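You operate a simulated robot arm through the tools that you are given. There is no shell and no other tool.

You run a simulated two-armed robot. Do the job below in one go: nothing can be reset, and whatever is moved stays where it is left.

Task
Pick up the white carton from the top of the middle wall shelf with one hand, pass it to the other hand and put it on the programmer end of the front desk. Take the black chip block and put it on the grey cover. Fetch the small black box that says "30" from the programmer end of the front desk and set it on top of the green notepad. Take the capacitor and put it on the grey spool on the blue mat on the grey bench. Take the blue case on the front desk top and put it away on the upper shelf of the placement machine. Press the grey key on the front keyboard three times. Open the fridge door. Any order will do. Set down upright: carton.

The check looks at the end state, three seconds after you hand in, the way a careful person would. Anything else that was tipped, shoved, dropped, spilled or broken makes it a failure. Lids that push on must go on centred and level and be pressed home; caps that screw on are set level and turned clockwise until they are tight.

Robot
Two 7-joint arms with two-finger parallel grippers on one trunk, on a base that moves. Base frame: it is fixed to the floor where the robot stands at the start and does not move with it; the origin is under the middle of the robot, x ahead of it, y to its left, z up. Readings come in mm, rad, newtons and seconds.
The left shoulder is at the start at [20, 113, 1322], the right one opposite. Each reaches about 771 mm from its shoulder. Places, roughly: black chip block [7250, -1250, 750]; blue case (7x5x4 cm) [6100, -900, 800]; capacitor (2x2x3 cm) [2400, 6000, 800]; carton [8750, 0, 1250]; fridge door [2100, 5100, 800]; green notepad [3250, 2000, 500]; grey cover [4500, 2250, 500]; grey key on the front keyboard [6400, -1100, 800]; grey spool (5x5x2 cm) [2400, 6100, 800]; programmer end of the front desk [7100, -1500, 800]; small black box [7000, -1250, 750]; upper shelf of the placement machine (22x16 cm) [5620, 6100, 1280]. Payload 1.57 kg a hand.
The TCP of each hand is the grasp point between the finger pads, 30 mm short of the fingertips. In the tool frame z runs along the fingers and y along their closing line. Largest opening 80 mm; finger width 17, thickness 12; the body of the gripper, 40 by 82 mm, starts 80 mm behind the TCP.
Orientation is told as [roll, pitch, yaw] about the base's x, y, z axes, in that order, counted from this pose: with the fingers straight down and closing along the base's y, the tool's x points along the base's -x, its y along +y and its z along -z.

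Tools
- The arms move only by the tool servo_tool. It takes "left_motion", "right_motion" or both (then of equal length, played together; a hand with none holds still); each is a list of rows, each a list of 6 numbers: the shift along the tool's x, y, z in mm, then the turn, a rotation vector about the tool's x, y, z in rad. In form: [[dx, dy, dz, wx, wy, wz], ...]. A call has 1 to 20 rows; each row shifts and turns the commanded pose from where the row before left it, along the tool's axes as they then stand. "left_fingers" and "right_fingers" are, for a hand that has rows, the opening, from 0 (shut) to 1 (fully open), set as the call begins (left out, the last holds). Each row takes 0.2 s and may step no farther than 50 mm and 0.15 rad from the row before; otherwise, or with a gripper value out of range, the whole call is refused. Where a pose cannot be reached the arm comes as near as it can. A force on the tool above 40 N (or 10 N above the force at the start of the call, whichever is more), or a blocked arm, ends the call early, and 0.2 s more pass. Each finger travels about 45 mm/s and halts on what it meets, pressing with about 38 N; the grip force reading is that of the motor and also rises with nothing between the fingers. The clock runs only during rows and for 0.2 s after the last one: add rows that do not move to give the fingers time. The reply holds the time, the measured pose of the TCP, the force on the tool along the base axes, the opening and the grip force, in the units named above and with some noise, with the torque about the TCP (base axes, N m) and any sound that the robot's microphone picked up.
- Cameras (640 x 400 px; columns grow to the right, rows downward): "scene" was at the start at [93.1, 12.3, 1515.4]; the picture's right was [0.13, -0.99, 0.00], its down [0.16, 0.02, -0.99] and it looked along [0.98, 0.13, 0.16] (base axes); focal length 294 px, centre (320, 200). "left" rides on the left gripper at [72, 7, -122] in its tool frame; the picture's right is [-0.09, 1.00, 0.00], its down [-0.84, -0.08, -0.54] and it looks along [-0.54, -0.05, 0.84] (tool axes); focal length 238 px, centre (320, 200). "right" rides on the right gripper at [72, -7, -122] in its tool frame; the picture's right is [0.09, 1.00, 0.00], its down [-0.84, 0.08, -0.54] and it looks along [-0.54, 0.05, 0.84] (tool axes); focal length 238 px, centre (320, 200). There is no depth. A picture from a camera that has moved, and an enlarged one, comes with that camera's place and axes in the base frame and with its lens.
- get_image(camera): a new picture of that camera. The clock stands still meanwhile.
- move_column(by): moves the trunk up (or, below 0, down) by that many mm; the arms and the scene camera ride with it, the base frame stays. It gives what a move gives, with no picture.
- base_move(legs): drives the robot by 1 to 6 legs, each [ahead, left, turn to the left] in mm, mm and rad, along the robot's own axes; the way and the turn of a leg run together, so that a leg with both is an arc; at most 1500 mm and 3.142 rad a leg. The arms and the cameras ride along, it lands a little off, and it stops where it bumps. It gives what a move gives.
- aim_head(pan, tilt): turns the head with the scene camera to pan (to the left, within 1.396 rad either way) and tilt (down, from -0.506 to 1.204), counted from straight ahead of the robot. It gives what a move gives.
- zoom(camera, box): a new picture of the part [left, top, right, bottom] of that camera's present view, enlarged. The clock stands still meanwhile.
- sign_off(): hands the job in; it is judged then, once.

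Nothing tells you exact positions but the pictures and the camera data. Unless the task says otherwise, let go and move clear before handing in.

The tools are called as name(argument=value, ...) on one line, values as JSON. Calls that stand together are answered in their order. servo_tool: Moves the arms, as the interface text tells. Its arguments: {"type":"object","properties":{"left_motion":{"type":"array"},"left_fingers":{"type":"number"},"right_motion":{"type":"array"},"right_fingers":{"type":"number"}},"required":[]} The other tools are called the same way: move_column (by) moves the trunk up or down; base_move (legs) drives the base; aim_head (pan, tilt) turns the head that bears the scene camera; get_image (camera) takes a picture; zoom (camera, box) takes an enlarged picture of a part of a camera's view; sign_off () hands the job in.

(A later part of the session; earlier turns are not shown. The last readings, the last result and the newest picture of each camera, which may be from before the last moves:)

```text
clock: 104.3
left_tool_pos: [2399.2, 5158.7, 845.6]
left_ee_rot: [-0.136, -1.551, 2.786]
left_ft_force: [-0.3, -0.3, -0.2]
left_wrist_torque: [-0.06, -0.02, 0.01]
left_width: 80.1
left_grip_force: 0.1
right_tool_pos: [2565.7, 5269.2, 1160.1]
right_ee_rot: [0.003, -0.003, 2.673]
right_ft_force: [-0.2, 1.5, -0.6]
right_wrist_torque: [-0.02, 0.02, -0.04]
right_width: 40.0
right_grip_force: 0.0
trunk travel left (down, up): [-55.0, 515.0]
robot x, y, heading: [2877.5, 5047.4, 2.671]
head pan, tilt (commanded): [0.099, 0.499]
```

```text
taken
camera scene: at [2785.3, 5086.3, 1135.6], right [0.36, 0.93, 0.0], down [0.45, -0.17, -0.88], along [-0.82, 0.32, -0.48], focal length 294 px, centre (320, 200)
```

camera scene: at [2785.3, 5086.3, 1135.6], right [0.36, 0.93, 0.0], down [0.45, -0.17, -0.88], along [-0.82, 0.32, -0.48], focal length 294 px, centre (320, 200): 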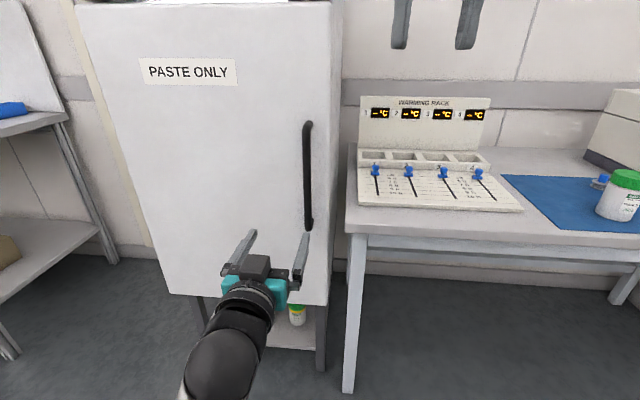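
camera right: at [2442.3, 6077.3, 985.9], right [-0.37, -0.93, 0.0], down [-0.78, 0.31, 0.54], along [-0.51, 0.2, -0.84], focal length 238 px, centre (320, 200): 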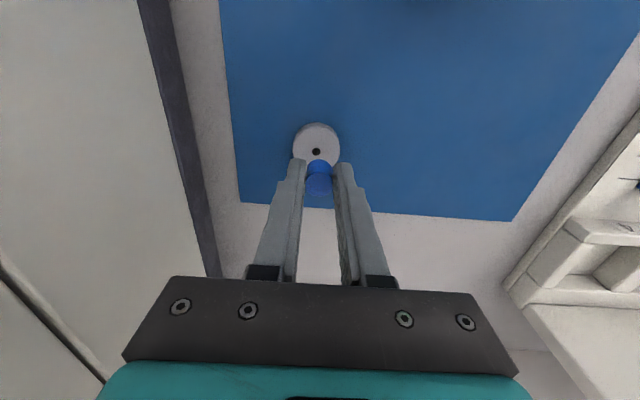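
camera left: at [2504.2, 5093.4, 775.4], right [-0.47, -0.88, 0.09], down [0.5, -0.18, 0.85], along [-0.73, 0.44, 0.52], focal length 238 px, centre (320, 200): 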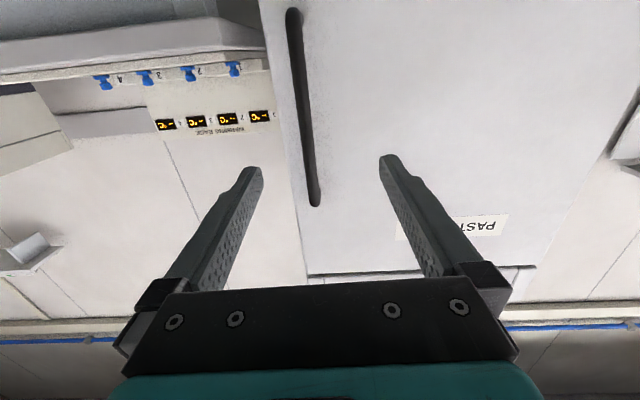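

zoom(camera="scene", box=[230, 100, 370, 250])

zoom(camera="left", box=[240, 0, 400, 220])

```text
2.67 times, centred on (300, 175) of scene
camera zoom: at [2785.3, 5086.3, 1135.6], right [0.36, 0.93, 0.0], down [0.45, -0.17, -0.88], along [-0.82, 0.32, -0.48], focal length 784 px, centre (373, 267)
```

zoom: 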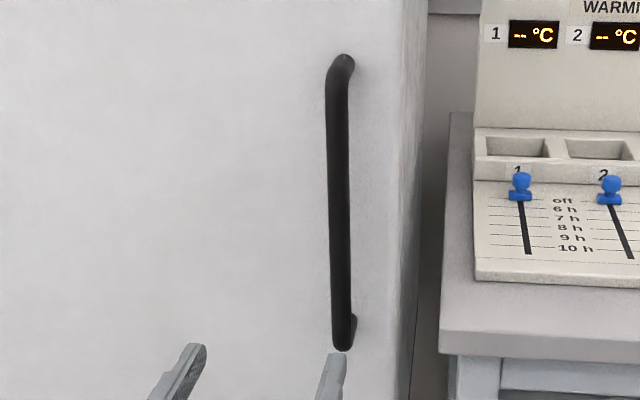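

```text
1.82 times, centred on (320, 110) of left
camera zoom: at [2504.2, 5093.4, 775.4], right [-0.47, -0.88, 0.09], down [0.5, -0.18, 0.85], along [-0.73, 0.44, 0.52], focal length 433 px, centre (320, 364)
```

zoom: 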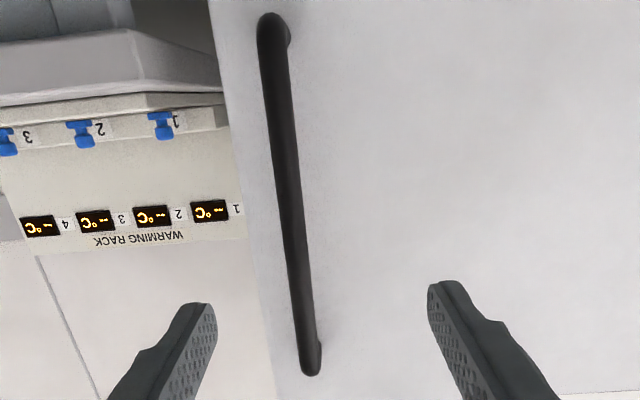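

The handle bar is at about e2=-405, z 735–985, matching the wrist view. I align laterally and slide the open fingers around the bar.

servo_tool(left_motion=[[0, -21.5, 0, 0, 0, 0], [0, 0, 40, 0, 0, 0], [0, 0, 40, 0, 0, 0], [0, 0, 40, 0, 0, 0], [0, 0, 40, 0, 0, 0], [0, 0, 0, 0, 0, 0]])

get_image(camera="left")

zoom(camera="scene", box=[190, 100, 400, 300])

```text
clock: 105.7
left_tool_pos: [2268.9, 5253.3, 842.8]
left_ee_rot: [-0.167, -1.551, 2.815]
left_ft_force: [0.6, 0.8, 0.0]
left_wrist_torque: [-0.01, 0.03, 0.0]
left_width: 80.0
left_grip_force: 0.0
right_tool_pos: [2566.0, 5267.7, 1158.8]
right_ee_rot: [0.001, -0.001, 2.67]
right_ft_force: [-1.3, 0.5, -0.3]
right_wrist_torque: [0.02, 0.0, 0.02]
right_width: 40.0
right_grip_force: 0.0
trunk travel left (down, up): [-55.0, 515.0]
robot x, y, heading: [2878.3, 5047.2, 2.669]
head pan, tilt (commanded): [0.099, 0.499]
```

```text
taken
camera left: at [2373.4, 5188.2, 772.8], right [-0.47, -0.88, 0.09], down [0.5, -0.18, 0.85], along [-0.73, 0.44, 0.52], focal length 238 px, centre (320, 200)
```

left: 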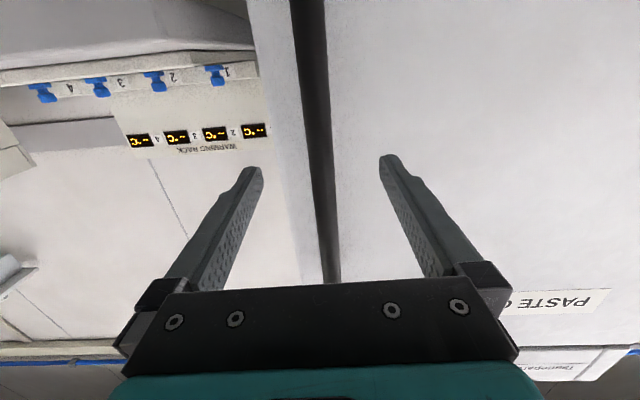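

```text
2.00 times, centred on (295, 200) of scene
camera zoom: at [2785.2, 5086.3, 1135.5], right [0.36, 0.93, 0.0], down [0.45, -0.17, -0.88], along [-0.82, 0.32, -0.48], focal length 588 px, centre (370, 200)
```

zoom: 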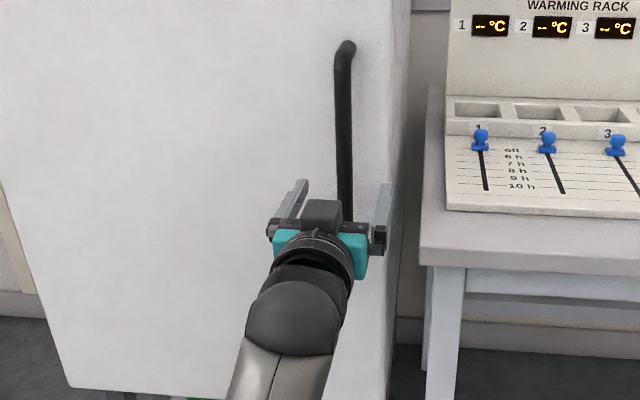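

The bar is centred between the fingers. I advance a bit more and close on it.

servo_tool(left_motion=[[0, 0, 16, 0, 0, 0], [0, 0, 16, 0, 0, 0], [0, 0, 0, 0, 0, 0]])

servo_tool(left_motion=[[0, 0, 0, 0, 0, 0], [0, 0, 0, 0, 0, 0], [0, 0, 0, 0, 0, 0], [0, 0, 0, 0, 0, 0], [0, 0, 0, 0, 0, 0], [0, 0, 0, 0, 0, 0], [0, 0, 0, 0, 0, 0]], left_fingers=0.0)

get_image(camera="left")

```text
clock: 106.5
left_tool_pos: [2239.8, 5267.6, 841.8]
left_ee_rot: [-0.118, -1.552, 2.767]
left_ft_force: [0.1, 0.0, 0.4]
left_wrist_torque: [-0.02, 0.02, 0.03]
left_width: 80.0
left_grip_force: 0.1
right_tool_pos: [2566.1, 5269.3, 1160.1]
right_ee_rot: [0.001, -0.005, 2.67]
right_ft_force: [0.0, -0.3, 0.2]
right_wrist_torque: [0.03, -0.01, -0.01]
right_width: 40.3
right_grip_force: 0.0
trunk travel left (down, up): [-55.0, 515.0]
robot x, y, heading: [2883.7, 5045.8, 2.667]
head pan, tilt (commanded): [0.099, 0.499]
```

```text
clock: 108.1
left_tool_pos: [2240.5, 5266.2, 842.7]
left_ee_rot: [-0.127, -1.551, 2.777]
left_ft_force: [-2.8, -4.3, 2.0]
left_wrist_torque: [-0.15, 0.06, 0.02]
left_width: 17.8
left_grip_force: 32.7
right_tool_pos: [2565.7, 5267.2, 1160.3]
right_ee_rot: [0.003, -0.002, 2.672]
right_ft_force: [-0.1, -0.2, 0.1]
right_wrist_torque: [0.01, 0.02, 0.01]
right_width: 39.9
right_grip_force: 0.0
trunk travel left (down, up): [-55.0, 515.0]
robot x, y, heading: [2881.8, 5045.4, 2.672]
head pan, tilt (commanded): [0.099, 0.499]
```

```text
taken
camera left: at [2345.2, 5202.1, 772.6], right [-0.47, -0.88, 0.09], down [0.5, -0.18, 0.85], along [-0.73, 0.44, 0.52], focal length 238 px, centre (320, 200)
```

left: 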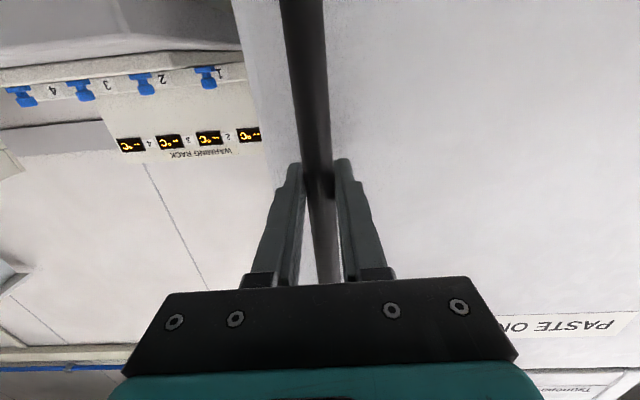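

The bar is gripped. I pull gently along the hinge arc.

servo_tool(left_motion=[[0, 2.5, -14, 0.03, 0, 0], [0, 2.5, -14, 0.03, 0, 0], [0, 2.5, -14, 0.03, 0, 0], [0, 0, 0, 0, 0, 0]])

get_image(camera="scene")

```text
clock: 109.1
left_tool_pos: [2273.2, 5239.9, 842.5]
left_ee_rot: [-0.257, -1.553, 2.814]
left_ft_force: [-2.2, -2.2, 0.7]
left_wrist_torque: [-0.23, 0.0, -0.01]
left_width: 17.7
left_grip_force: 32.8
right_tool_pos: [2564.6, 5266.8, 1159.5]
right_ee_rot: [0.0, -0.004, 2.67]
right_ft_force: [0.0, 0.4, 0.5]
right_wrist_torque: [0.04, 0.0, 0.03]
right_width: 39.8
right_grip_force: 0.0
trunk travel left (down, up): [-55.0, 515.0]
robot x, y, heading: [2878.9, 5047.9, 2.672]
head pan, tilt (commanded): [0.099, 0.499]
```

```text
taken
camera scene: at [2785.2, 5086.1, 1135.5], right [0.36, 0.93, 0.0], down [0.45, -0.17, -0.88], along [-0.82, 0.32, -0.48], focal length 294 px, centre (320, 200)
```

scene: 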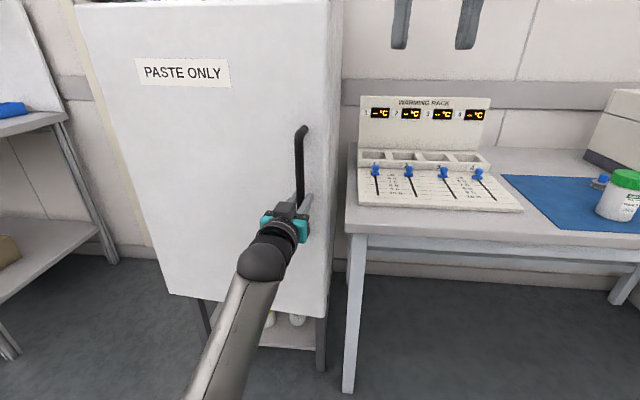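

The door is moving freely. I continue along the arc.

servo_tool(left_motion=[[0, 3.2, -19, 0.04, 0, 0], [0, 3.2, -19, 0.04, 0, 0], [0, 3.2, -19, 0.04, 0, 0], [0, 3.2, -19, 0.04, 0, 0], [0, 3.2, -19, 0.04, 0, 0], [0, 3.2, -19, 0.04, 0, 0], [0, 3.2, -19, 0.04, 0, 0], [0, 3.2, -19, 0.04, 0, 0], [0, 0, 0, 0, 0, 0]])

get_image(camera="scene")

```text
clock: 111.1
left_tool_pos: [2368.5, 5120.8, 843.3]
left_ee_rot: [-0.492, -1.547, 2.733]
left_ft_force: [-8.2, -5.4, -7.7]
left_wrist_torque: [-0.85, -0.1, 0.04]
left_width: 17.5
left_grip_force: 32.7
right_tool_pos: [2564.8, 5267.2, 1160.1]
right_ee_rot: [0.0, -0.003, 2.673]
right_ft_force: [0.3, -0.1, -0.8]
right_wrist_torque: [0.0, -0.04, 0.0]
right_width: 40.0
right_grip_force: 0.0
trunk travel left (down, up): [-55.0, 515.0]
robot x, y, heading: [2878.9, 5048.3, 2.673]
head pan, tilt (commanded): [0.099, 0.499]
```

```text
taken
camera scene: at [2783.9, 5086.0, 1135.3], right [0.36, 0.93, 0.0], down [0.45, -0.17, -0.88], along [-0.82, 0.32, -0.48], focal length 294 px, centre (320, 200)
```

scene: 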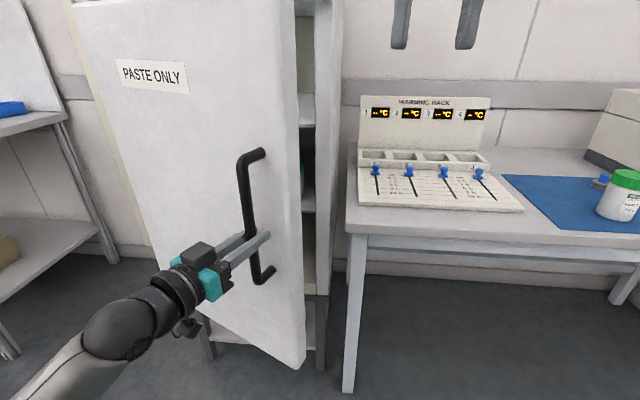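

The door is open about 24°. I continue by driving the base along the same arc about the hinge while holding the handle.

base_move(legs=[[-142, 183, -0.25]])

get_image(camera="scene")

```text
clock: 113.2
left_tool_pos: [2411.7, 5009.3, 843.4]
left_ee_rot: [-0.157, -1.547, 2.165]
left_ft_force: [-2.0, -0.8, -1.2]
left_wrist_torque: [0.32, 0.26, 0.09]
left_width: 17.5
left_grip_force: 32.5
right_tool_pos: [2646.0, 5105.7, 1159.6]
right_ee_rot: [0.003, -0.004, 2.422]
right_ft_force: [1.2, 1.0, 0.5]
right_wrist_torque: [0.0, -0.01, -0.01]
right_width: 40.1
right_grip_force: 0.1
trunk travel left (down, up): [-55.0, 515.0]
robot x, y, heading: [2899.1, 4817.5, 2.422]
head pan, tilt (commanded): [0.099, 0.499]
stopped in leg 1: the force on the tool passed its limit at 40 N (the readings are from after the stop); the commanded pose is now the measured one
```

```text
taken
camera scene: at [2812.9, 4876.2, 1135.5], right [0.58, 0.81, 0.0], down [0.39, -0.28, -0.88], along [-0.71, 0.51, -0.48], focal length 294 px, centre (320, 200)
```

scene: 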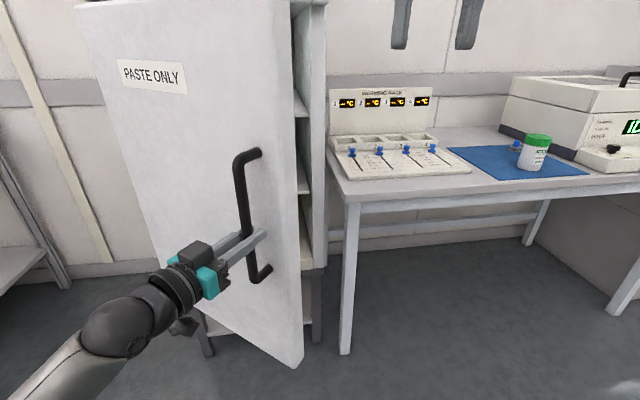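

The door is now about 40° open. From the handle's track I refit the hinge at (1977, 4905) and continue the arc in smaller legs.

base_move(legs=[[-81.3, 112.7, -0.15]])

base_move(legs=[[-81.3, 112.7, -0.15]])

get_image(camera="scene")

```text
clock: 114.5
left_tool_pos: [2423.2, 4943.7, 842.7]
left_ee_rot: [-0.188, -1.546, 2.047]
left_ft_force: [-12.6, -1.7, -1.8]
left_wrist_torque: [0.06, 0.2, 0.16]
left_width: 17.8
left_grip_force: 32.6
right_tool_pos: [2668.6, 5004.0, 1159.8]
right_ee_rot: [0.003, -0.003, 2.271]
right_ft_force: [-1.2, 0.3, 0.1]
right_wrist_torque: [0.0, 0.03, 0.0]
right_width: 39.8
right_grip_force: 0.0
trunk travel left (down, up): [-55.0, 515.0]
robot x, y, heading: [2871.5, 4679.3, 2.274]
head pan, tilt (commanded): [0.099, 0.499]
```

```text
clock: 115.8
left_tool_pos: [2423.1, 4876.8, 844.1]
left_ee_rot: [-0.16, -1.548, 1.87]
left_ft_force: [-5.2, -0.1, -2.6]
left_wrist_torque: [0.22, 0.16, 0.03]
left_width: 17.6
left_grip_force: 32.3
right_tool_pos: [2676.0, 4901.4, 1160.1]
right_ee_rot: [0.001, -0.003, 2.121]
right_ft_force: [0.6, 0.0, 0.3]
right_wrist_torque: [0.02, 0.0, 0.0]
right_width: 40.2
right_grip_force: 0.1
trunk travel left (down, up): [-55.0, 515.0]
robot x, y, heading: [2829.4, 4550.0, 2.124]
head pan, tilt (commanded): [0.099, 0.499]
```

```text
taken
camera scene: at [2767.3, 4630.5, 1135.4], right [0.8, 0.61, 0.0], down [0.29, -0.38, -0.88], along [-0.53, 0.7, -0.48], focal length 294 px, centre (320, 200)
```

scene: 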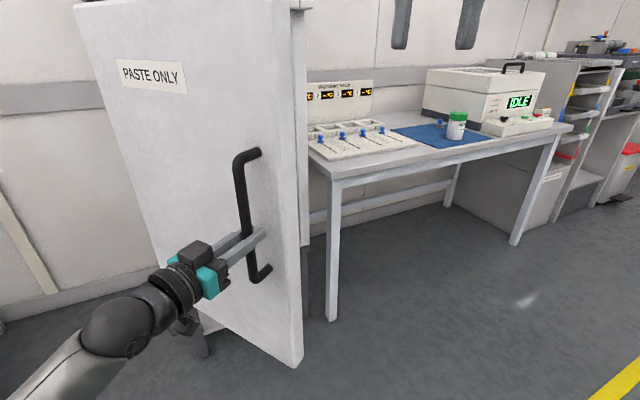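

base_move(legs=[[-81, 112.6, -0.15]])

base_move(legs=[[-81, 112.6, -0.15]])

base_move(legs=[[-70, 97, -0.13]])

get_image(camera="scene")

```text
clock: 117.2
left_tool_pos: [2414.0, 4810.8, 842.6]
left_ee_rot: [-0.149, -1.55, 1.709]
left_ft_force: [-2.9, 0.4, -1.1]
left_wrist_torque: [0.13, 0.14, 0.09]
left_width: 17.7
left_grip_force: 32.0
right_tool_pos: [2667.6, 4796.3, 1159.9]
right_ee_rot: [0.002, -0.003, 1.972]
right_ft_force: [-0.5, 0.7, -0.4]
right_wrist_torque: [0.04, -0.05, 0.0]
right_width: 39.9
right_grip_force: 0.0
trunk travel left (down, up): [-55.0, 515.0]
robot x, y, heading: [2763.0, 4422.3, 1.972]
head pan, tilt (commanded): [0.099, 0.499]
```

```text
clock: 118.5
left_tool_pos: [2395.4, 4746.1, 842.8]
left_ee_rot: [-0.146, -1.548, 1.559]
left_ft_force: [-1.4, -0.2, -2.0]
left_wrist_torque: [0.19, 0.1, 0.1]
left_width: 17.8
left_grip_force: 32.1
right_tool_pos: [2645.1, 4694.7, 1160.1]
right_ee_rot: [0.002, -0.004, 1.825]
right_ft_force: [0.8, 0.6, 0.3]
right_wrist_torque: [-0.02, 0.0, 0.0]
right_width: 39.9
right_grip_force: 0.0
trunk travel left (down, up): [-55.0, 515.0]
robot x, y, heading: [2684.6, 4315.5, 1.824]
head pan, tilt (commanded): [0.099, 0.499]
```

```text
clock: 119.7
left_tool_pos: [2372.0, 4693.5, 842.8]
left_ee_rot: [-0.145, -1.548, 1.427]
left_ft_force: [-0.2, 0.3, -0.4]
left_wrist_torque: [0.18, 0.07, 0.11]
left_width: 17.7
left_grip_force: 33.5
right_tool_pos: [2612.6, 4610.5, 1159.6]
right_ee_rot: [0.004, -0.003, 1.695]
right_ft_force: [0.6, 0.2, 0.5]
right_wrist_torque: [0.0, -0.02, 0.0]
right_width: 39.8
right_grip_force: 0.0
trunk travel left (down, up): [-55.0, 515.0]
robot x, y, heading: [2604.7, 4223.9, 1.697]
head pan, tilt (commanded): [0.099, 0.499]
```

```text
taken
camera scene: at [2583.0, 4326.2, 1135.5], right [0.97, 0.22, 0.0], down [0.11, -0.47, -0.88], along [-0.2, 0.86, -0.48], focal length 294 px, centre (320, 200)
```

scene: 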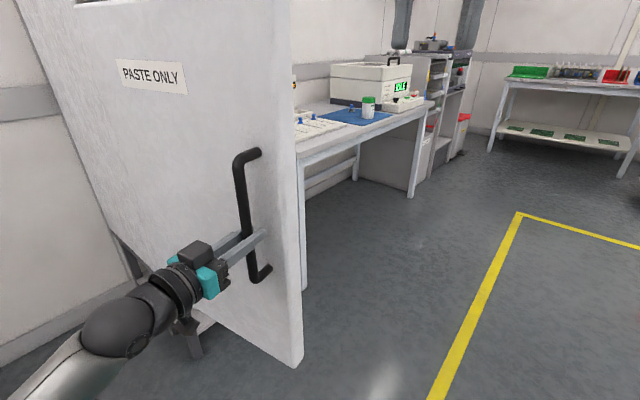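

The door is open about 82°. I release the handle, back the hand off, and fold the arm.

servo_tool(left_motion=[[0, 0, 0, 0, 0, 0], [0, 0, 0, 0, 0, 0], [0, 0, 0, 0, 0, 0], [0, 0, 0, 0, 0, 0], [0, 0, 0, 0, 0, 0]], left_fingers=1.0)

servo_tool(left_motion=[[0, 0, -25, 0, 0, 0], [0, 0, -30, 0, 0, 0], [0, 0, -30, 0, 0, 0], [0, 0, -20, 0, 0, 0]])

base_move(legs=[[-250, -300, 0]])

get_image(camera="scene")

```text
clock: 120.9
left_tool_pos: [2371.5, 4693.1, 843.1]
left_ee_rot: [-0.138, -1.548, 1.421]
left_ft_force: [-0.2, -0.8, 0.0]
left_wrist_torque: [0.0, 0.01, -0.03]
left_width: 80.1
left_grip_force: 0.0
right_tool_pos: [2613.5, 4610.1, 1161.3]
right_ee_rot: [0.004, -0.004, 1.695]
right_ft_force: [-0.6, 0.5, -0.1]
right_wrist_torque: [-0.01, -0.02, -0.01]
right_width: 40.1
right_grip_force: 0.1
trunk travel left (down, up): [-55.0, 515.0]
robot x, y, heading: [2605.7, 4228.2, 1.694]
head pan, tilt (commanded): [0.099, 0.499]
```

```text
clock: 121.9
left_tool_pos: [2342.4, 4591.7, 846.4]
left_ee_rot: [-0.145, -1.548, 1.429]
left_ft_force: [-0.5, 0.3, 0.3]
left_wrist_torque: [0.01, 0.0, -0.01]
left_width: 80.1
left_grip_force: 0.1
right_tool_pos: [2613.3, 4610.1, 1161.1]
right_ee_rot: [0.002, -0.004, 1.695]
right_ft_force: [0.1, 0.4, -0.2]
right_wrist_torque: [0.01, -0.01, 0.0]
right_width: 40.0
right_grip_force: 0.1
trunk travel left (down, up): [-55.0, 515.0]
robot x, y, heading: [2604.3, 4225.7, 1.698]
head pan, tilt (commanded): [0.099, 0.499]
```

```text
clock: 124.4
left_tool_pos: [2671.2, 4381.3, 845.5]
left_ee_rot: [-0.136, -1.547, 1.419]
left_ft_force: [0.3, -0.7, 0.7]
left_wrist_torque: [-0.01, -0.01, 0.04]
left_width: 79.9
left_grip_force: 0.1
right_tool_pos: [2940.5, 4398.7, 1159.3]
right_ee_rot: [0.003, -0.003, 1.694]
right_ft_force: [-0.4, 0.6, 0.4]
right_wrist_torque: [0.01, -0.01, 0.05]
right_width: 39.8
right_grip_force: 0.0
trunk travel left (down, up): [-55.0, 515.0]
robot x, y, heading: [2929.3, 4014.0, 1.698]
head pan, tilt (commanded): [0.099, 0.499]
```

```text
taken
camera scene: at [2910.0, 4114.9, 1135.5], right [0.98, 0.22, 0.0], down [0.11, -0.47, -0.88], along [-0.19, 0.86, -0.48], focal length 294 px, centre (320, 200)
```

scene: 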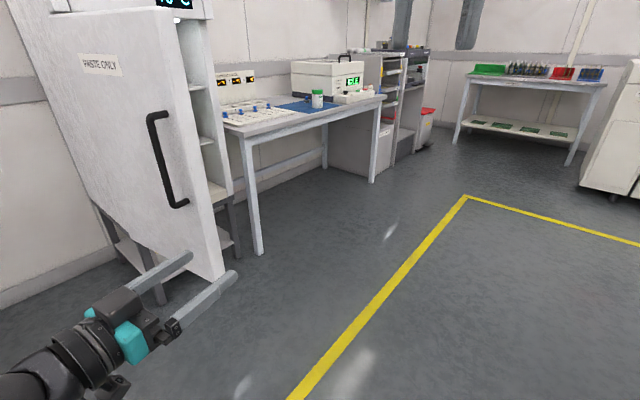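

Fridge is done. I fold the left hand back to pointing down, raise the trunk, and turn toward the middle of the hall.

servo_tool(left_motion=[[-20, 0, 0, 0, 0.141, 0], [0, 0, 0, 0, 0.141, 0], [0, 0, 0, 0, 0.141, 0], [0, 0, 0, 0, 0.141, 0], [0, 0, 0, 0, 0.141, 0], [0, 0, 0, 0, 0.141, 0], [0, 0, 0, 0, 0.141, 0], [0, 0, 0, 0, 0.141, 0], [0, 0, 0, 0, 0.141, 0], [0, 0, 0, 0, 0.141, 0], [0, 0, 0, 0, 0.138, 0], [0, 0, -45, 0, 0, -0.14], [0, 0, -45, 0, 0, -0.14], [0, 0, -45, 0, 0, -0.135], [0, 0, -45, 0, 0, 0], [0, 0, -45, 0, 0, 0]])

move_column(by=330)

base_move(legs=[[0, 0, -2.17]])

aim_head(pan=0.0, tilt=0.35)

get_image(camera="scene")

```text
clock: 127.8
left_tool_pos: [2670.4, 4380.7, 1091.7]
left_ee_rot: [-0.004, 0.002, 1.697]
left_ft_force: [0.6, 0.3, -0.1]
left_wrist_torque: [-0.01, 0.0, 0.01]
left_width: 80.1
left_grip_force: 0.0
right_tool_pos: [2940.1, 4399.0, 1160.4]
right_ee_rot: [0.004, -0.002, 1.691]
right_ft_force: [-0.2, 0.3, 0.2]
right_wrist_torque: [0.06, -0.01, 0.02]
right_width: 39.7
right_grip_force: 0.1
trunk travel left (down, up): [-55.0, 515.0]
robot x, y, heading: [2932.3, 4015.6, 1.696]
head pan, tilt (commanded): [0.099, 0.499]
```

```text
clock: 131.0
left_tool_pos: [2668.6, 4381.1, 1420.6]
left_ee_rot: [-0.004, -0.001, 1.695]
left_ft_force: [0.1, 0.3, 0.4]
left_wrist_torque: [0.01, -0.03, 0.02]
left_width: 80.0
left_grip_force: 0.0
right_tool_pos: [2940.8, 4398.1, 1489.0]
right_ee_rot: [0.002, -0.002, 1.693]
right_ft_force: [-0.3, 0.2, 0.1]
right_wrist_torque: [-0.01, -0.02, -0.01]
right_width: 40.2
right_grip_force: 0.0
trunk travel left (down, up): [-385.0, 185.0]
robot x, y, heading: [2931.7, 4016.0, 1.695]
head pan, tilt (commanded): [0.099, 0.499]
```

```text
clock: 136.6
left_tool_pos: [3383.1, 4025.0, 1421.5]
left_ee_rot: [-0.004, 0.002, -0.473]
left_ft_force: [-0.3, -0.5, -0.6]
left_wrist_torque: [0.0, 0.01, -0.01]
left_width: 79.9
left_grip_force: 0.0
right_tool_pos: [3245.1, 3793.1, 1488.9]
right_ee_rot: [0.002, -0.004, -0.477]
right_ft_force: [-0.7, 0.4, -0.4]
right_wrist_torque: [0.0, -0.02, -0.03]
right_width: 40.0
right_grip_force: 0.1
trunk travel left (down, up): [-385.0, 185.0]
robot x, y, heading: [2930.2, 4016.8, -0.469]
head pan, tilt (commanded): [0.099, 0.499]
```

```text
clock: 137.3
left_tool_pos: [3382.4, 4025.0, 1422.0]
left_ee_rot: [-0.003, 0.004, -0.473]
left_ft_force: [0.5, -0.1, -0.9]
left_wrist_torque: [-0.03, 0.01, 0.03]
left_width: 80.1
left_grip_force: 0.0
right_tool_pos: [3246.0, 3792.7, 1489.2]
right_ee_rot: [0.003, -0.003, -0.477]
right_ft_force: [-0.3, 0.2, 0.1]
right_wrist_torque: [-0.02, 0.02, 0.0]
right_width: 39.9
right_grip_force: 0.0
trunk travel left (down, up): [-385.0, 185.0]
robot x, y, heading: [2931.4, 4015.5, -0.478]
head pan, tilt (commanded): [0.0, 0.351]
```

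```text
taken
camera scene: at [3023.0, 3969.2, 1479.1], right [-0.46, -0.89, 0.0], down [-0.31, 0.16, -0.94], along [0.84, -0.43, -0.34], focal length 294 px, centre (320, 200)
```

scene: 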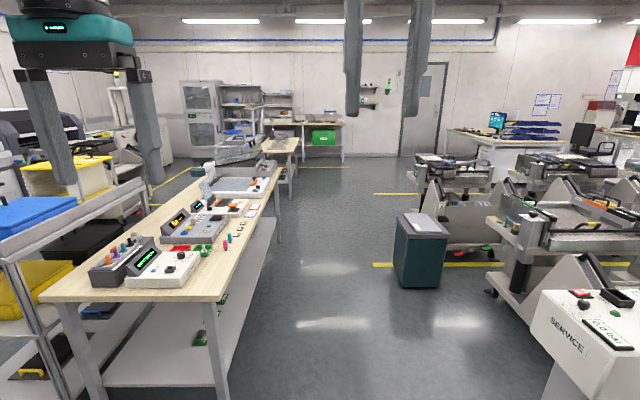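

A clear aisle runs straight ahead between the wood table and the dark box with the grey cover. I drive along it toward the far wall and look at the front desk.

base_move(legs=[[1450, 0, 0], [1450, 0, 0], [1100, 0, 0]])

aim_head(pan=-0.6, tilt=0.35)

get_image(camera="scene")

aim_head(pan=0.1, tilt=0.2)

get_image(camera="scene")

```text
clock: 156.5
left_tool_pos: [6938.4, 2215.7, 1420.8]
left_ee_rot: [-0.002, 0.001, -0.47]
left_ft_force: [0.3, -0.4, 0.2]
left_wrist_torque: [-0.01, 0.0, 0.0]
left_width: 80.0
left_grip_force: 0.2
right_tool_pos: [6801.4, 1980.8, 1490.1]
right_ee_rot: [0.004, -0.004, -0.473]
right_ft_force: [0.5, -0.2, -1.0]
right_wrist_torque: [0.01, -0.01, -0.02]
right_width: 40.0
right_grip_force: 0.2
trunk travel left (down, up): [-385.0, 185.0]
robot x, y, heading: [6488.6, 2201.3, -0.479]
head pan, tilt (commanded): [0.0, 0.351]
```

```text
clock: 157.5
left_tool_pos: [6937.5, 2214.7, 1420.7]
left_ee_rot: [-0.004, 0.001, -0.468]
left_ft_force: [0.2, 0.3, -0.1]
left_wrist_torque: [0.02, 0.03, 0.02]
left_width: 79.8
left_grip_force: 0.0
right_tool_pos: [6800.6, 1980.4, 1490.3]
right_ee_rot: [0.002, -0.003, -0.473]
right_ft_force: [0.2, -0.9, 0.2]
right_wrist_torque: [0.02, -0.02, 0.01]
right_width: 40.2
right_grip_force: 0.0
trunk travel left (down, up): [-385.0, 185.0]
robot x, y, heading: [6487.9, 2203.7, -0.472]
head pan, tilt (commanded): [-0.6, 0.351]
```

```text
taken
camera scene: at [6539.7, 2117.8, 1479.2], right [-0.88, -0.48, 0.0], down [-0.16, 0.3, -0.94], along [0.45, -0.82, -0.34], focal length 294 px, centre (320, 200)
```

scene: 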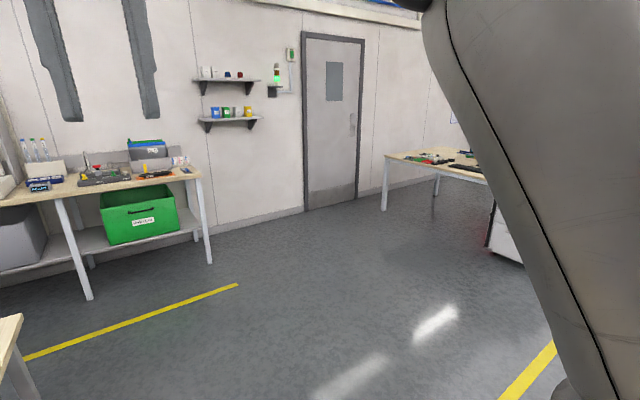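

```text
clock: 158.5
left_tool_pos: [6937.6, 2213.5, 1420.9]
left_ee_rot: [-0.003, 0.002, -0.468]
left_ft_force: [-0.3, 0.4, 0.2]
left_wrist_torque: [0.03, -0.01, 0.01]
left_width: 80.1
left_grip_force: 0.1
right_tool_pos: [6800.7, 1980.9, 1489.6]
right_ee_rot: [0.004, -0.004, -0.472]
right_ft_force: [0.0, 0.6, -0.2]
right_wrist_torque: [0.03, -0.03, -0.01]
right_width: 40.2
right_grip_force: 0.1
trunk travel left (down, up): [-385.0, 185.0]
robot x, y, heading: [6487.6, 2200.3, -0.472]
head pan, tilt (commanded): [0.099, 0.201]
```

```text
taken
camera scene: at [6581.7, 2165.6, 1493.1], right [-0.36, -0.93, 0.0], down [-0.19, 0.07, -0.98], along [0.91, -0.36, -0.2], focal length 294 px, centre (320, 200)
```

scene: 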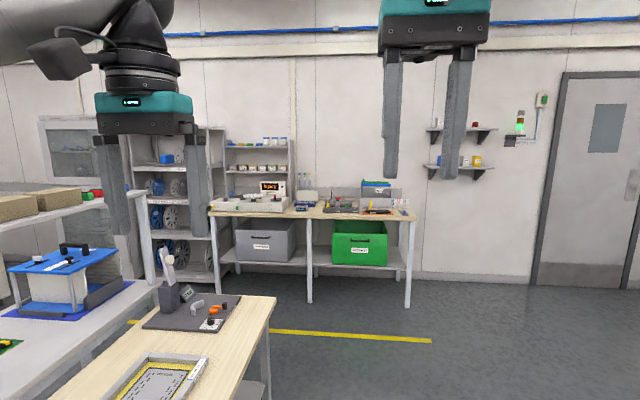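

Two wall shelves are visible near the door; the lower one (z≈1.2 m) carries blue, green, white and yellow boxes. I zoom in, then drive closer.

aim_head(pan=-0.45, tilt=0.15)

zoom(camera="scene", box=[220, 100, 380, 200])

get_image(camera="scene")

```text
clock: 159.5
left_tool_pos: [6937.8, 2214.6, 1420.9]
left_ee_rot: [-0.003, 0.001, -0.469]
left_ft_force: [-0.4, 0.4, -0.4]
left_wrist_torque: [0.0, -0.01, 0.0]
left_width: 80.1
left_grip_force: 0.1
right_tool_pos: [6801.0, 1980.9, 1489.4]
right_ee_rot: [0.003, -0.002, -0.473]
right_ft_force: [-0.5, -0.6, 0.0]
right_wrist_torque: [0.02, 0.01, 0.04]
right_width: 40.0
right_grip_force: 0.0
trunk travel left (down, up): [-385.0, 185.0]
robot x, y, heading: [6488.0, 2202.1, -0.475]
head pan, tilt (commanded): [-0.45, 0.15]
```

```text
4.00 times, centred on (300, 150) of scene
camera zoom: at [6551.1, 2125.7, 1497.9], right [-0.8, -0.61, 0.0], down [-0.09, 0.12, -0.99], along [0.6, -0.79, -0.15], focal length 1176 px, centre (400, 400)
```

zoom: 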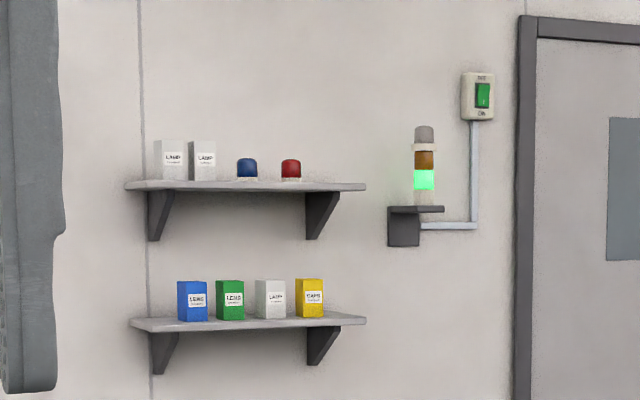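

```text
taken
camera scene: at [6551.1, 2125.7, 1497.9], right [-0.8, -0.61, 0.0], down [-0.09, 0.12, -0.99], along [0.6, -0.79, -0.15], focal length 294 px, centre (320, 200)
```

scene: 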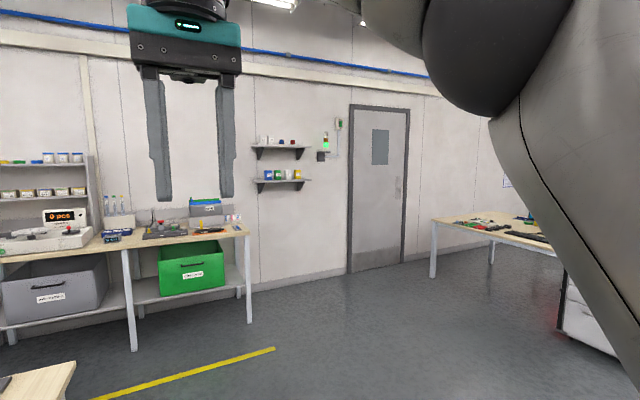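

The white carton is on the lower shelf between the green and yellow boxes. I drive to stand in front of that shelf.

base_move(legs=[[1300, -600, 0], [550, -450, 0]])

aim_head(pan=0.0, tilt=0.15)

get_image(camera="scene")

aim_head(pan=-1.2, tilt=0.4)

get_image(camera="scene")

```text
clock: 170.2
left_tool_pos: [8111.4, 433.3, 1420.8]
left_ee_rot: [-0.002, 0.001, -0.471]
left_ft_force: [0.7, -0.1, 0.7]
left_wrist_torque: [0.01, -0.01, 0.02]
left_width: 80.0
left_grip_force: 0.1
right_tool_pos: [7974.6, 200.3, 1490.0]
right_ee_rot: [0.005, -0.003, -0.472]
right_ft_force: [0.3, -0.2, 0.5]
right_wrist_torque: [-0.02, 0.01, 0.01]
right_width: 40.3
right_grip_force: 0.1
trunk travel left (down, up): [-385.0, 185.0]
robot x, y, heading: [7664.3, 421.9, -0.479]
head pan, tilt (commanded): [-0.45, 0.15]
```

```text
clock: 171.1
left_tool_pos: [8111.3, 432.8, 1419.9]
left_ee_rot: [-0.004, 0.002, -0.47]
left_ft_force: [-0.8, -0.1, 0.2]
left_wrist_torque: [-0.02, -0.02, -0.01]
left_width: 79.8
left_grip_force: 0.0
right_tool_pos: [7974.0, 199.5, 1490.4]
right_ee_rot: [0.006, -0.003, -0.473]
right_ft_force: [0.0, 0.3, -0.5]
right_wrist_torque: [0.01, -0.01, -0.02]
right_width: 40.1
right_grip_force: 0.0
trunk travel left (down, up): [-385.0, 185.0]
robot x, y, heading: [7662.2, 422.0, -0.475]
head pan, tilt (commanded): [0.0, 0.15]
```

```text
taken
camera scene: at [7750.9, 376.6, 1497.9], right [-0.46, -0.89, 0.0], down [-0.13, 0.07, -0.99], along [0.88, -0.45, -0.15], focal length 294 px, centre (320, 200)
```

scene: 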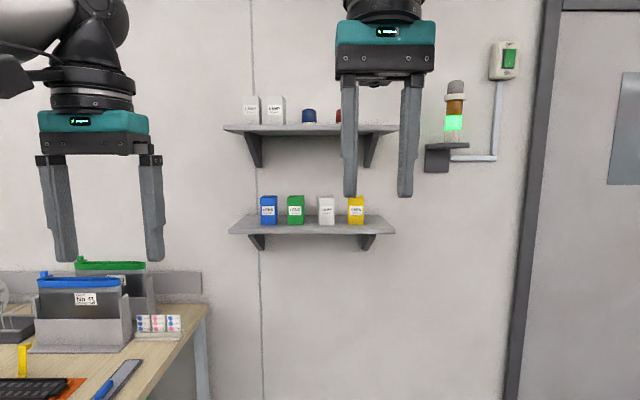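

```text
clock: 172.4
left_tool_pos: [8111.5, 434.2, 1420.6]
left_ee_rot: [-0.002, 0.002, -0.469]
left_ft_force: [0.1, -0.4, 0.3]
left_wrist_torque: [0.01, -0.01, 0.02]
left_width: 80.2
left_grip_force: 0.0
right_tool_pos: [7974.5, 199.2, 1489.5]
right_ee_rot: [0.004, -0.004, -0.472]
right_ft_force: [0.9, 0.8, 0.7]
right_wrist_torque: [0.01, 0.02, -0.05]
right_width: 40.1
right_grip_force: 0.1
trunk travel left (down, up): [-385.0, 185.0]
robot x, y, heading: [7663.5, 424.3, -0.477]
head pan, tilt (commanded): [-1.201, 0.4]
```

```text
taken
camera scene: at [7659.0, 326.8, 1474.6], right [-0.99, 0.1, 0.0], down [0.04, 0.39, -0.92], along [-0.09, -0.92, -0.39], focal length 294 px, centre (320, 200)
```

scene: 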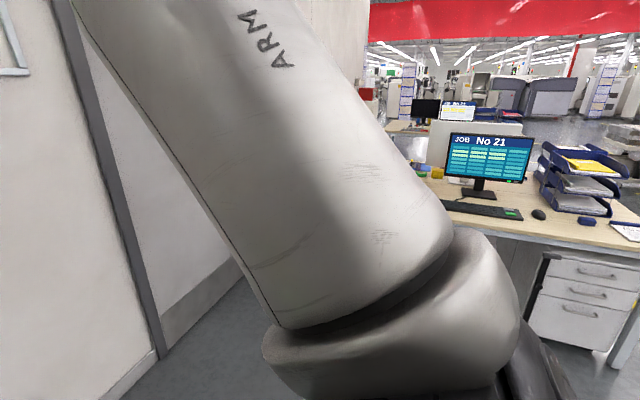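

I see the shelf ahead and the front desk with monitor and keyboard at right. First the carton: zoom on the shelf.

aim_head(pan=0.0, tilt=0.15)

zoom(camera="scene", box=[220, 170, 400, 260])

```text
clock: 173.8
left_tool_pos: [8110.6, 433.4, 1420.5]
left_ee_rot: [-0.004, 0.002, -0.47]
left_ft_force: [-0.7, 0.1, 0.1]
left_wrist_torque: [0.03, 0.01, 0.02]
left_width: 80.0
left_grip_force: 0.1
right_tool_pos: [7974.6, 200.8, 1490.3]
right_ee_rot: [0.003, -0.003, -0.473]
right_ft_force: [0.5, 0.1, 0.6]
right_wrist_torque: [0.0, -0.02, 0.02]
right_width: 39.8
right_grip_force: 0.1
trunk travel left (down, up): [-385.0, 185.0]
robot x, y, heading: [7656.2, 421.6, -0.468]
head pan, tilt (commanded): [0.0, 0.15]
```

```text
3.56 times, centred on (310, 215) of scene
camera zoom: at [7750.9, 376.7, 1497.9], right [-0.46, -0.89, 0.0], down [-0.13, 0.07, -0.99], along [0.88, -0.45, -0.15], focal length 1045 px, centre (356, 147)
```

zoom: 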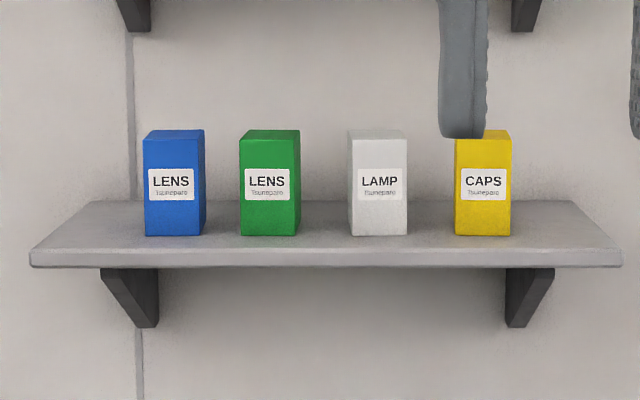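

The white "LAMP" carton is about 57 mm wide and 100 mm tall with 50 mm gaps to its neighbours, centred near e1=3826, z≈1297. I'll point the right hand forward and tuck the left hand back before driving in.

servo_tool(right_motion=[[-10, 0, 40, 0, 0, 0], [-10, 0, 40, 0, 0, 0], [-10, 0, 40, 0, 0, 0], [-10, 0, 40, 0, 0, 0], [-10, 0, 30, 0, 0, 0], [0, 0, 0, 0, -0.145, 0], [0, 0, 0, 0, -0.145, 0], [0, 0, 0, 0, -0.145, 0], [0, 0, 0, 0, -0.145, 0], [0, 0, 0, 0, -0.145, 0], [0, 0, 0, 0, -0.145, 0], [0, 0, 0, 0, -0.145, 0], [0, 0, 0, 0, -0.145, 0], [0, 0, 0, 0, -0.145, 0], [0, 0, 0, 0, -0.145, 0], [0, 0, 0, 0, -0.12, 0]], left_motion=[[20, 0, 0, 0, 0, 0], [20, 0, 0, 0, 0, 0], [20, 0, 0, 0, 0, 0], [20, 0, 0, 0, 0, 0], [20, 0, 0, 0, 0, 0], [0, 0, 0, 0, 0, 0], [0, 0, 0, 0, 0, 0], [0, 0, 0, 0, 0, 0], [0, 0, 0, 0, 0, 0], [0, 0, 0, 0, 0, 0], [0, 0, 0, 0, 0, 0], [0, 0, 0, 0, 0, 0], [0, 0, 0, 0, 0, 0], [0, 0, 0, 0, 0, 0], [0, 0, 0, 0, 0, 0], [0, 0, 0, 0, 0, 0]], right_fingers=1.0)

get_image(camera="scene")

get_image(camera="right")

```text
clock: 177.2
left_tool_pos: [8022.4, 480.5, 1419.9]
left_ee_rot: [-0.004, 0.001, -0.471]
left_ft_force: [0.8, 0.6, 0.3]
left_wrist_torque: [0.0, -0.03, -0.01]
left_width: 80.0
left_grip_force: 0.2
right_tool_pos: [8020.2, 178.8, 1300.1]
right_ee_rot: [2.824, -1.566, 2.988]
right_ft_force: [0.2, -0.3, 0.1]
right_wrist_torque: [0.01, 0.0, 0.01]
right_width: 80.0
right_grip_force: 0.1
trunk travel left (down, up): [-385.0, 185.0]
robot x, y, heading: [7663.6, 420.3, -0.473]
head pan, tilt (commanded): [0.0, 0.15]
```

```text
taken
camera scene: at [7751.4, 378.3, 1497.9], right [-0.45, -0.89, 0.0], down [-0.13, 0.07, -0.99], along [0.88, -0.45, -0.15], focal length 294 px, centre (320, 200)
```

scene: 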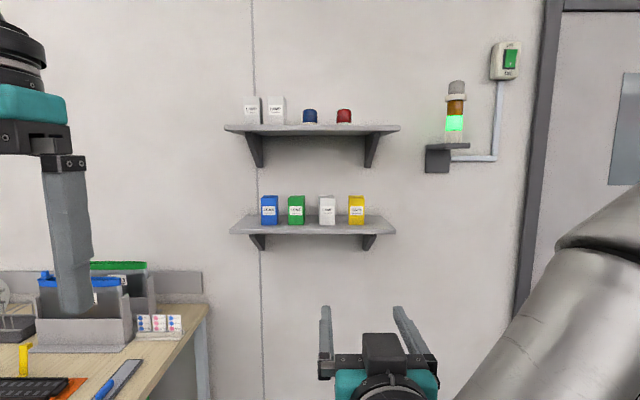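

```text
taken
camera right: at [7908.3, 228.7, 1227.7], right [0.45, 0.89, -0.09], down [-0.45, 0.32, 0.83], along [0.77, -0.34, 0.54], focal length 238 px, centre (320, 200)
```

right: 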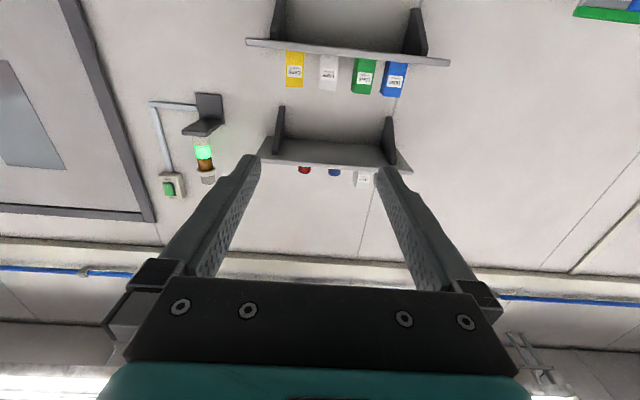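

base_move(legs=[[480, 29, 0]])

get_image(camera="scene")

get_image(camera="right")

```text
clock: 180.1
left_tool_pos: [8459.4, 286.3, 1420.3]
left_ee_rot: [-0.002, 0.003, -0.471]
left_ft_force: [0.6, 0.6, -0.8]
left_wrist_torque: [0.05, 0.01, -0.02]
left_width: 80.1
left_grip_force: 0.1
right_tool_pos: [8456.7, -15.1, 1300.0]
right_ee_rot: [2.268, -1.567, -2.745]
right_ft_force: [0.2, -0.3, 0.3]
right_wrist_torque: [-0.01, 0.01, 0.0]
right_width: 79.8
right_grip_force: 0.0
trunk travel left (down, up): [-385.0, 185.0]
robot x, y, heading: [8097.0, 233.7, -0.472]
head pan, tilt (commanded): [0.0, 0.15]
```

```text
taken
camera scene: at [8189.0, 184.4, 1497.8], right [-0.46, -0.89, 0.0], down [-0.13, 0.07, -0.99], along [0.88, -0.45, -0.15], focal length 294 px, centre (320, 200)
```

scene: 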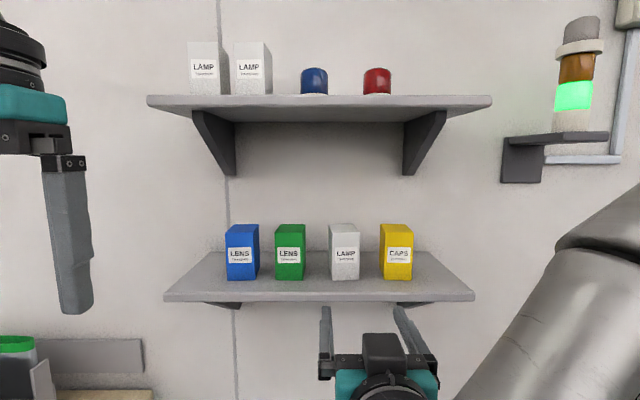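

```text
taken
camera right: at [8345.4, 34.5, 1227.2], right [0.46, 0.88, -0.09], down [-0.45, 0.32, 0.84], along [0.77, -0.34, 0.54], focal length 238 px, centre (320, 200)
```

right: 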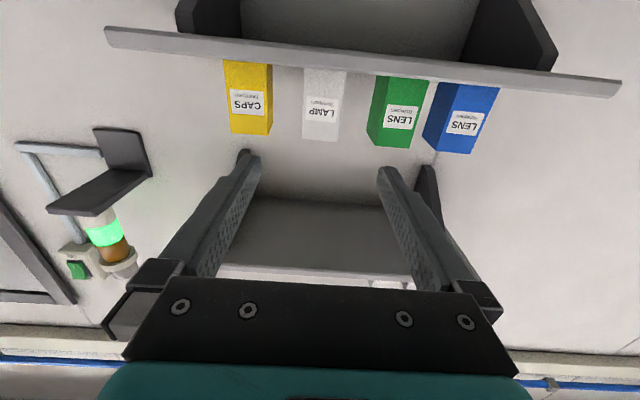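

zoom(camera="scene", box=[270, 200, 430, 320])

zoom(camera="right", box=[220, 20, 440, 200])

```text
3.33 times, centred on (350, 260) of scene
camera zoom: at [8189.0, 184.4, 1497.8], right [-0.46, -0.89, 0.0], down [-0.13, 0.07, -0.99], along [0.88, -0.45, -0.15], focal length 980 px, centre (220, 0)
```

zoom: 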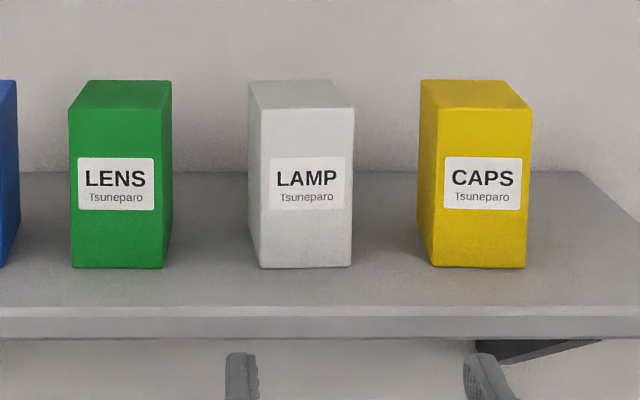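

```text
2.22 times, centred on (330, 110) of right
camera zoom: at [8345.4, 34.5, 1227.2], right [0.46, 0.88, -0.09], down [-0.45, 0.32, 0.84], along [0.77, -0.34, 0.54], focal length 530 px, centre (298, 400)
```

zoom: 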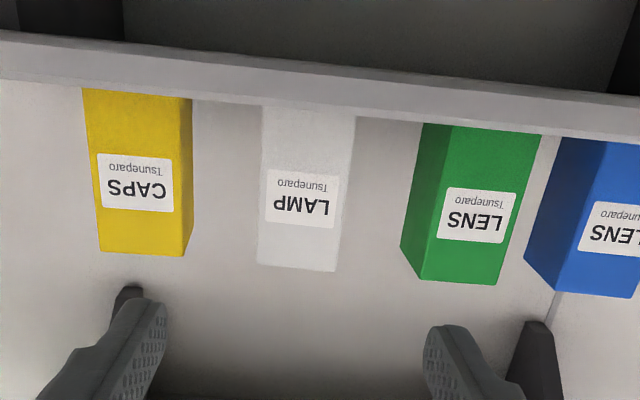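

The carton's front face is at e2≈7775, z 1250–1348, 55 mm wide and about 74 mm deep. I advance the right hand straight at it with fingers open, checking midway.

servo_tool(right_motion=[[10, 4.5, 0, 0, 0, 0], [0, 0, 40, 0, 0, 0], [0, 0, 40, 0, 0, 0], [0, 0, 40, 0, 0, 0], [0, 0, 40, 0, 0, 0], [0, 0, 0, 0, 0, 0]])

zoom(camera="scene", box=[270, 200, 430, 320])

get_image(camera="right")

```text
clock: 181.5
left_tool_pos: [8458.9, 287.1, 1420.6]
left_ee_rot: [-0.004, 0.001, -0.474]
left_ft_force: [0.1, -0.5, 0.0]
left_wrist_torque: [-0.01, -0.02, 0.0]
left_width: 80.3
left_grip_force: 0.0
right_tool_pos: [8603.3, -81.8, 1292.9]
right_ee_rot: [0.951, -1.566, -1.432]
right_ft_force: [-0.6, -0.6, 0.6]
right_wrist_torque: [-0.01, -0.02, -0.02]
right_width: 79.8
right_grip_force: 0.0
right hand out of reach, approached as far as the arm can: row 5
trunk travel left (down, up): [-385.0, 185.0]
robot x, y, heading: [8097.9, 230.7, -0.472]
head pan, tilt (commanded): [0.0, 0.15]
```

```text
3.33 times, centred on (350, 260) of scene
camera zoom: at [8187.9, 184.8, 1497.9], right [-0.46, -0.89, 0.0], down [-0.13, 0.07, -0.99], along [0.88, -0.45, -0.15], focal length 980 px, centre (220, 0)
```

zoom: 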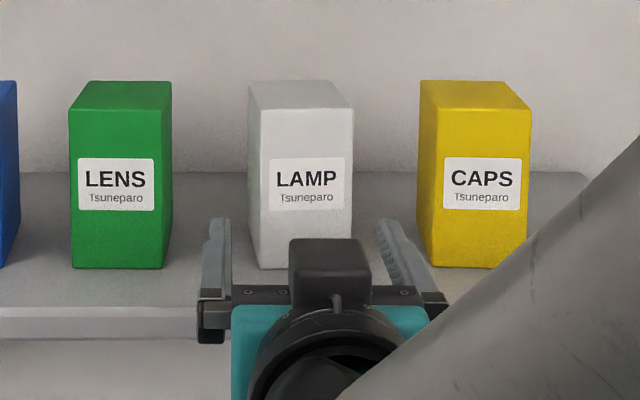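

```text
taken
camera right: at [8490.7, -30.5, 1220.5], right [0.46, 0.88, -0.09], down [-0.44, 0.32, 0.84], along [0.77, -0.35, 0.54], focal length 238 px, centre (320, 200)
```

right: 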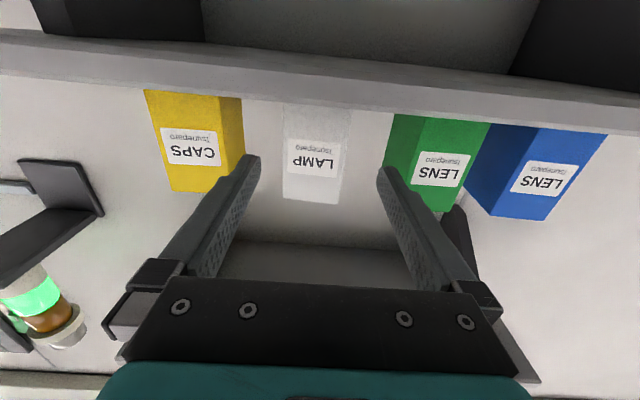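

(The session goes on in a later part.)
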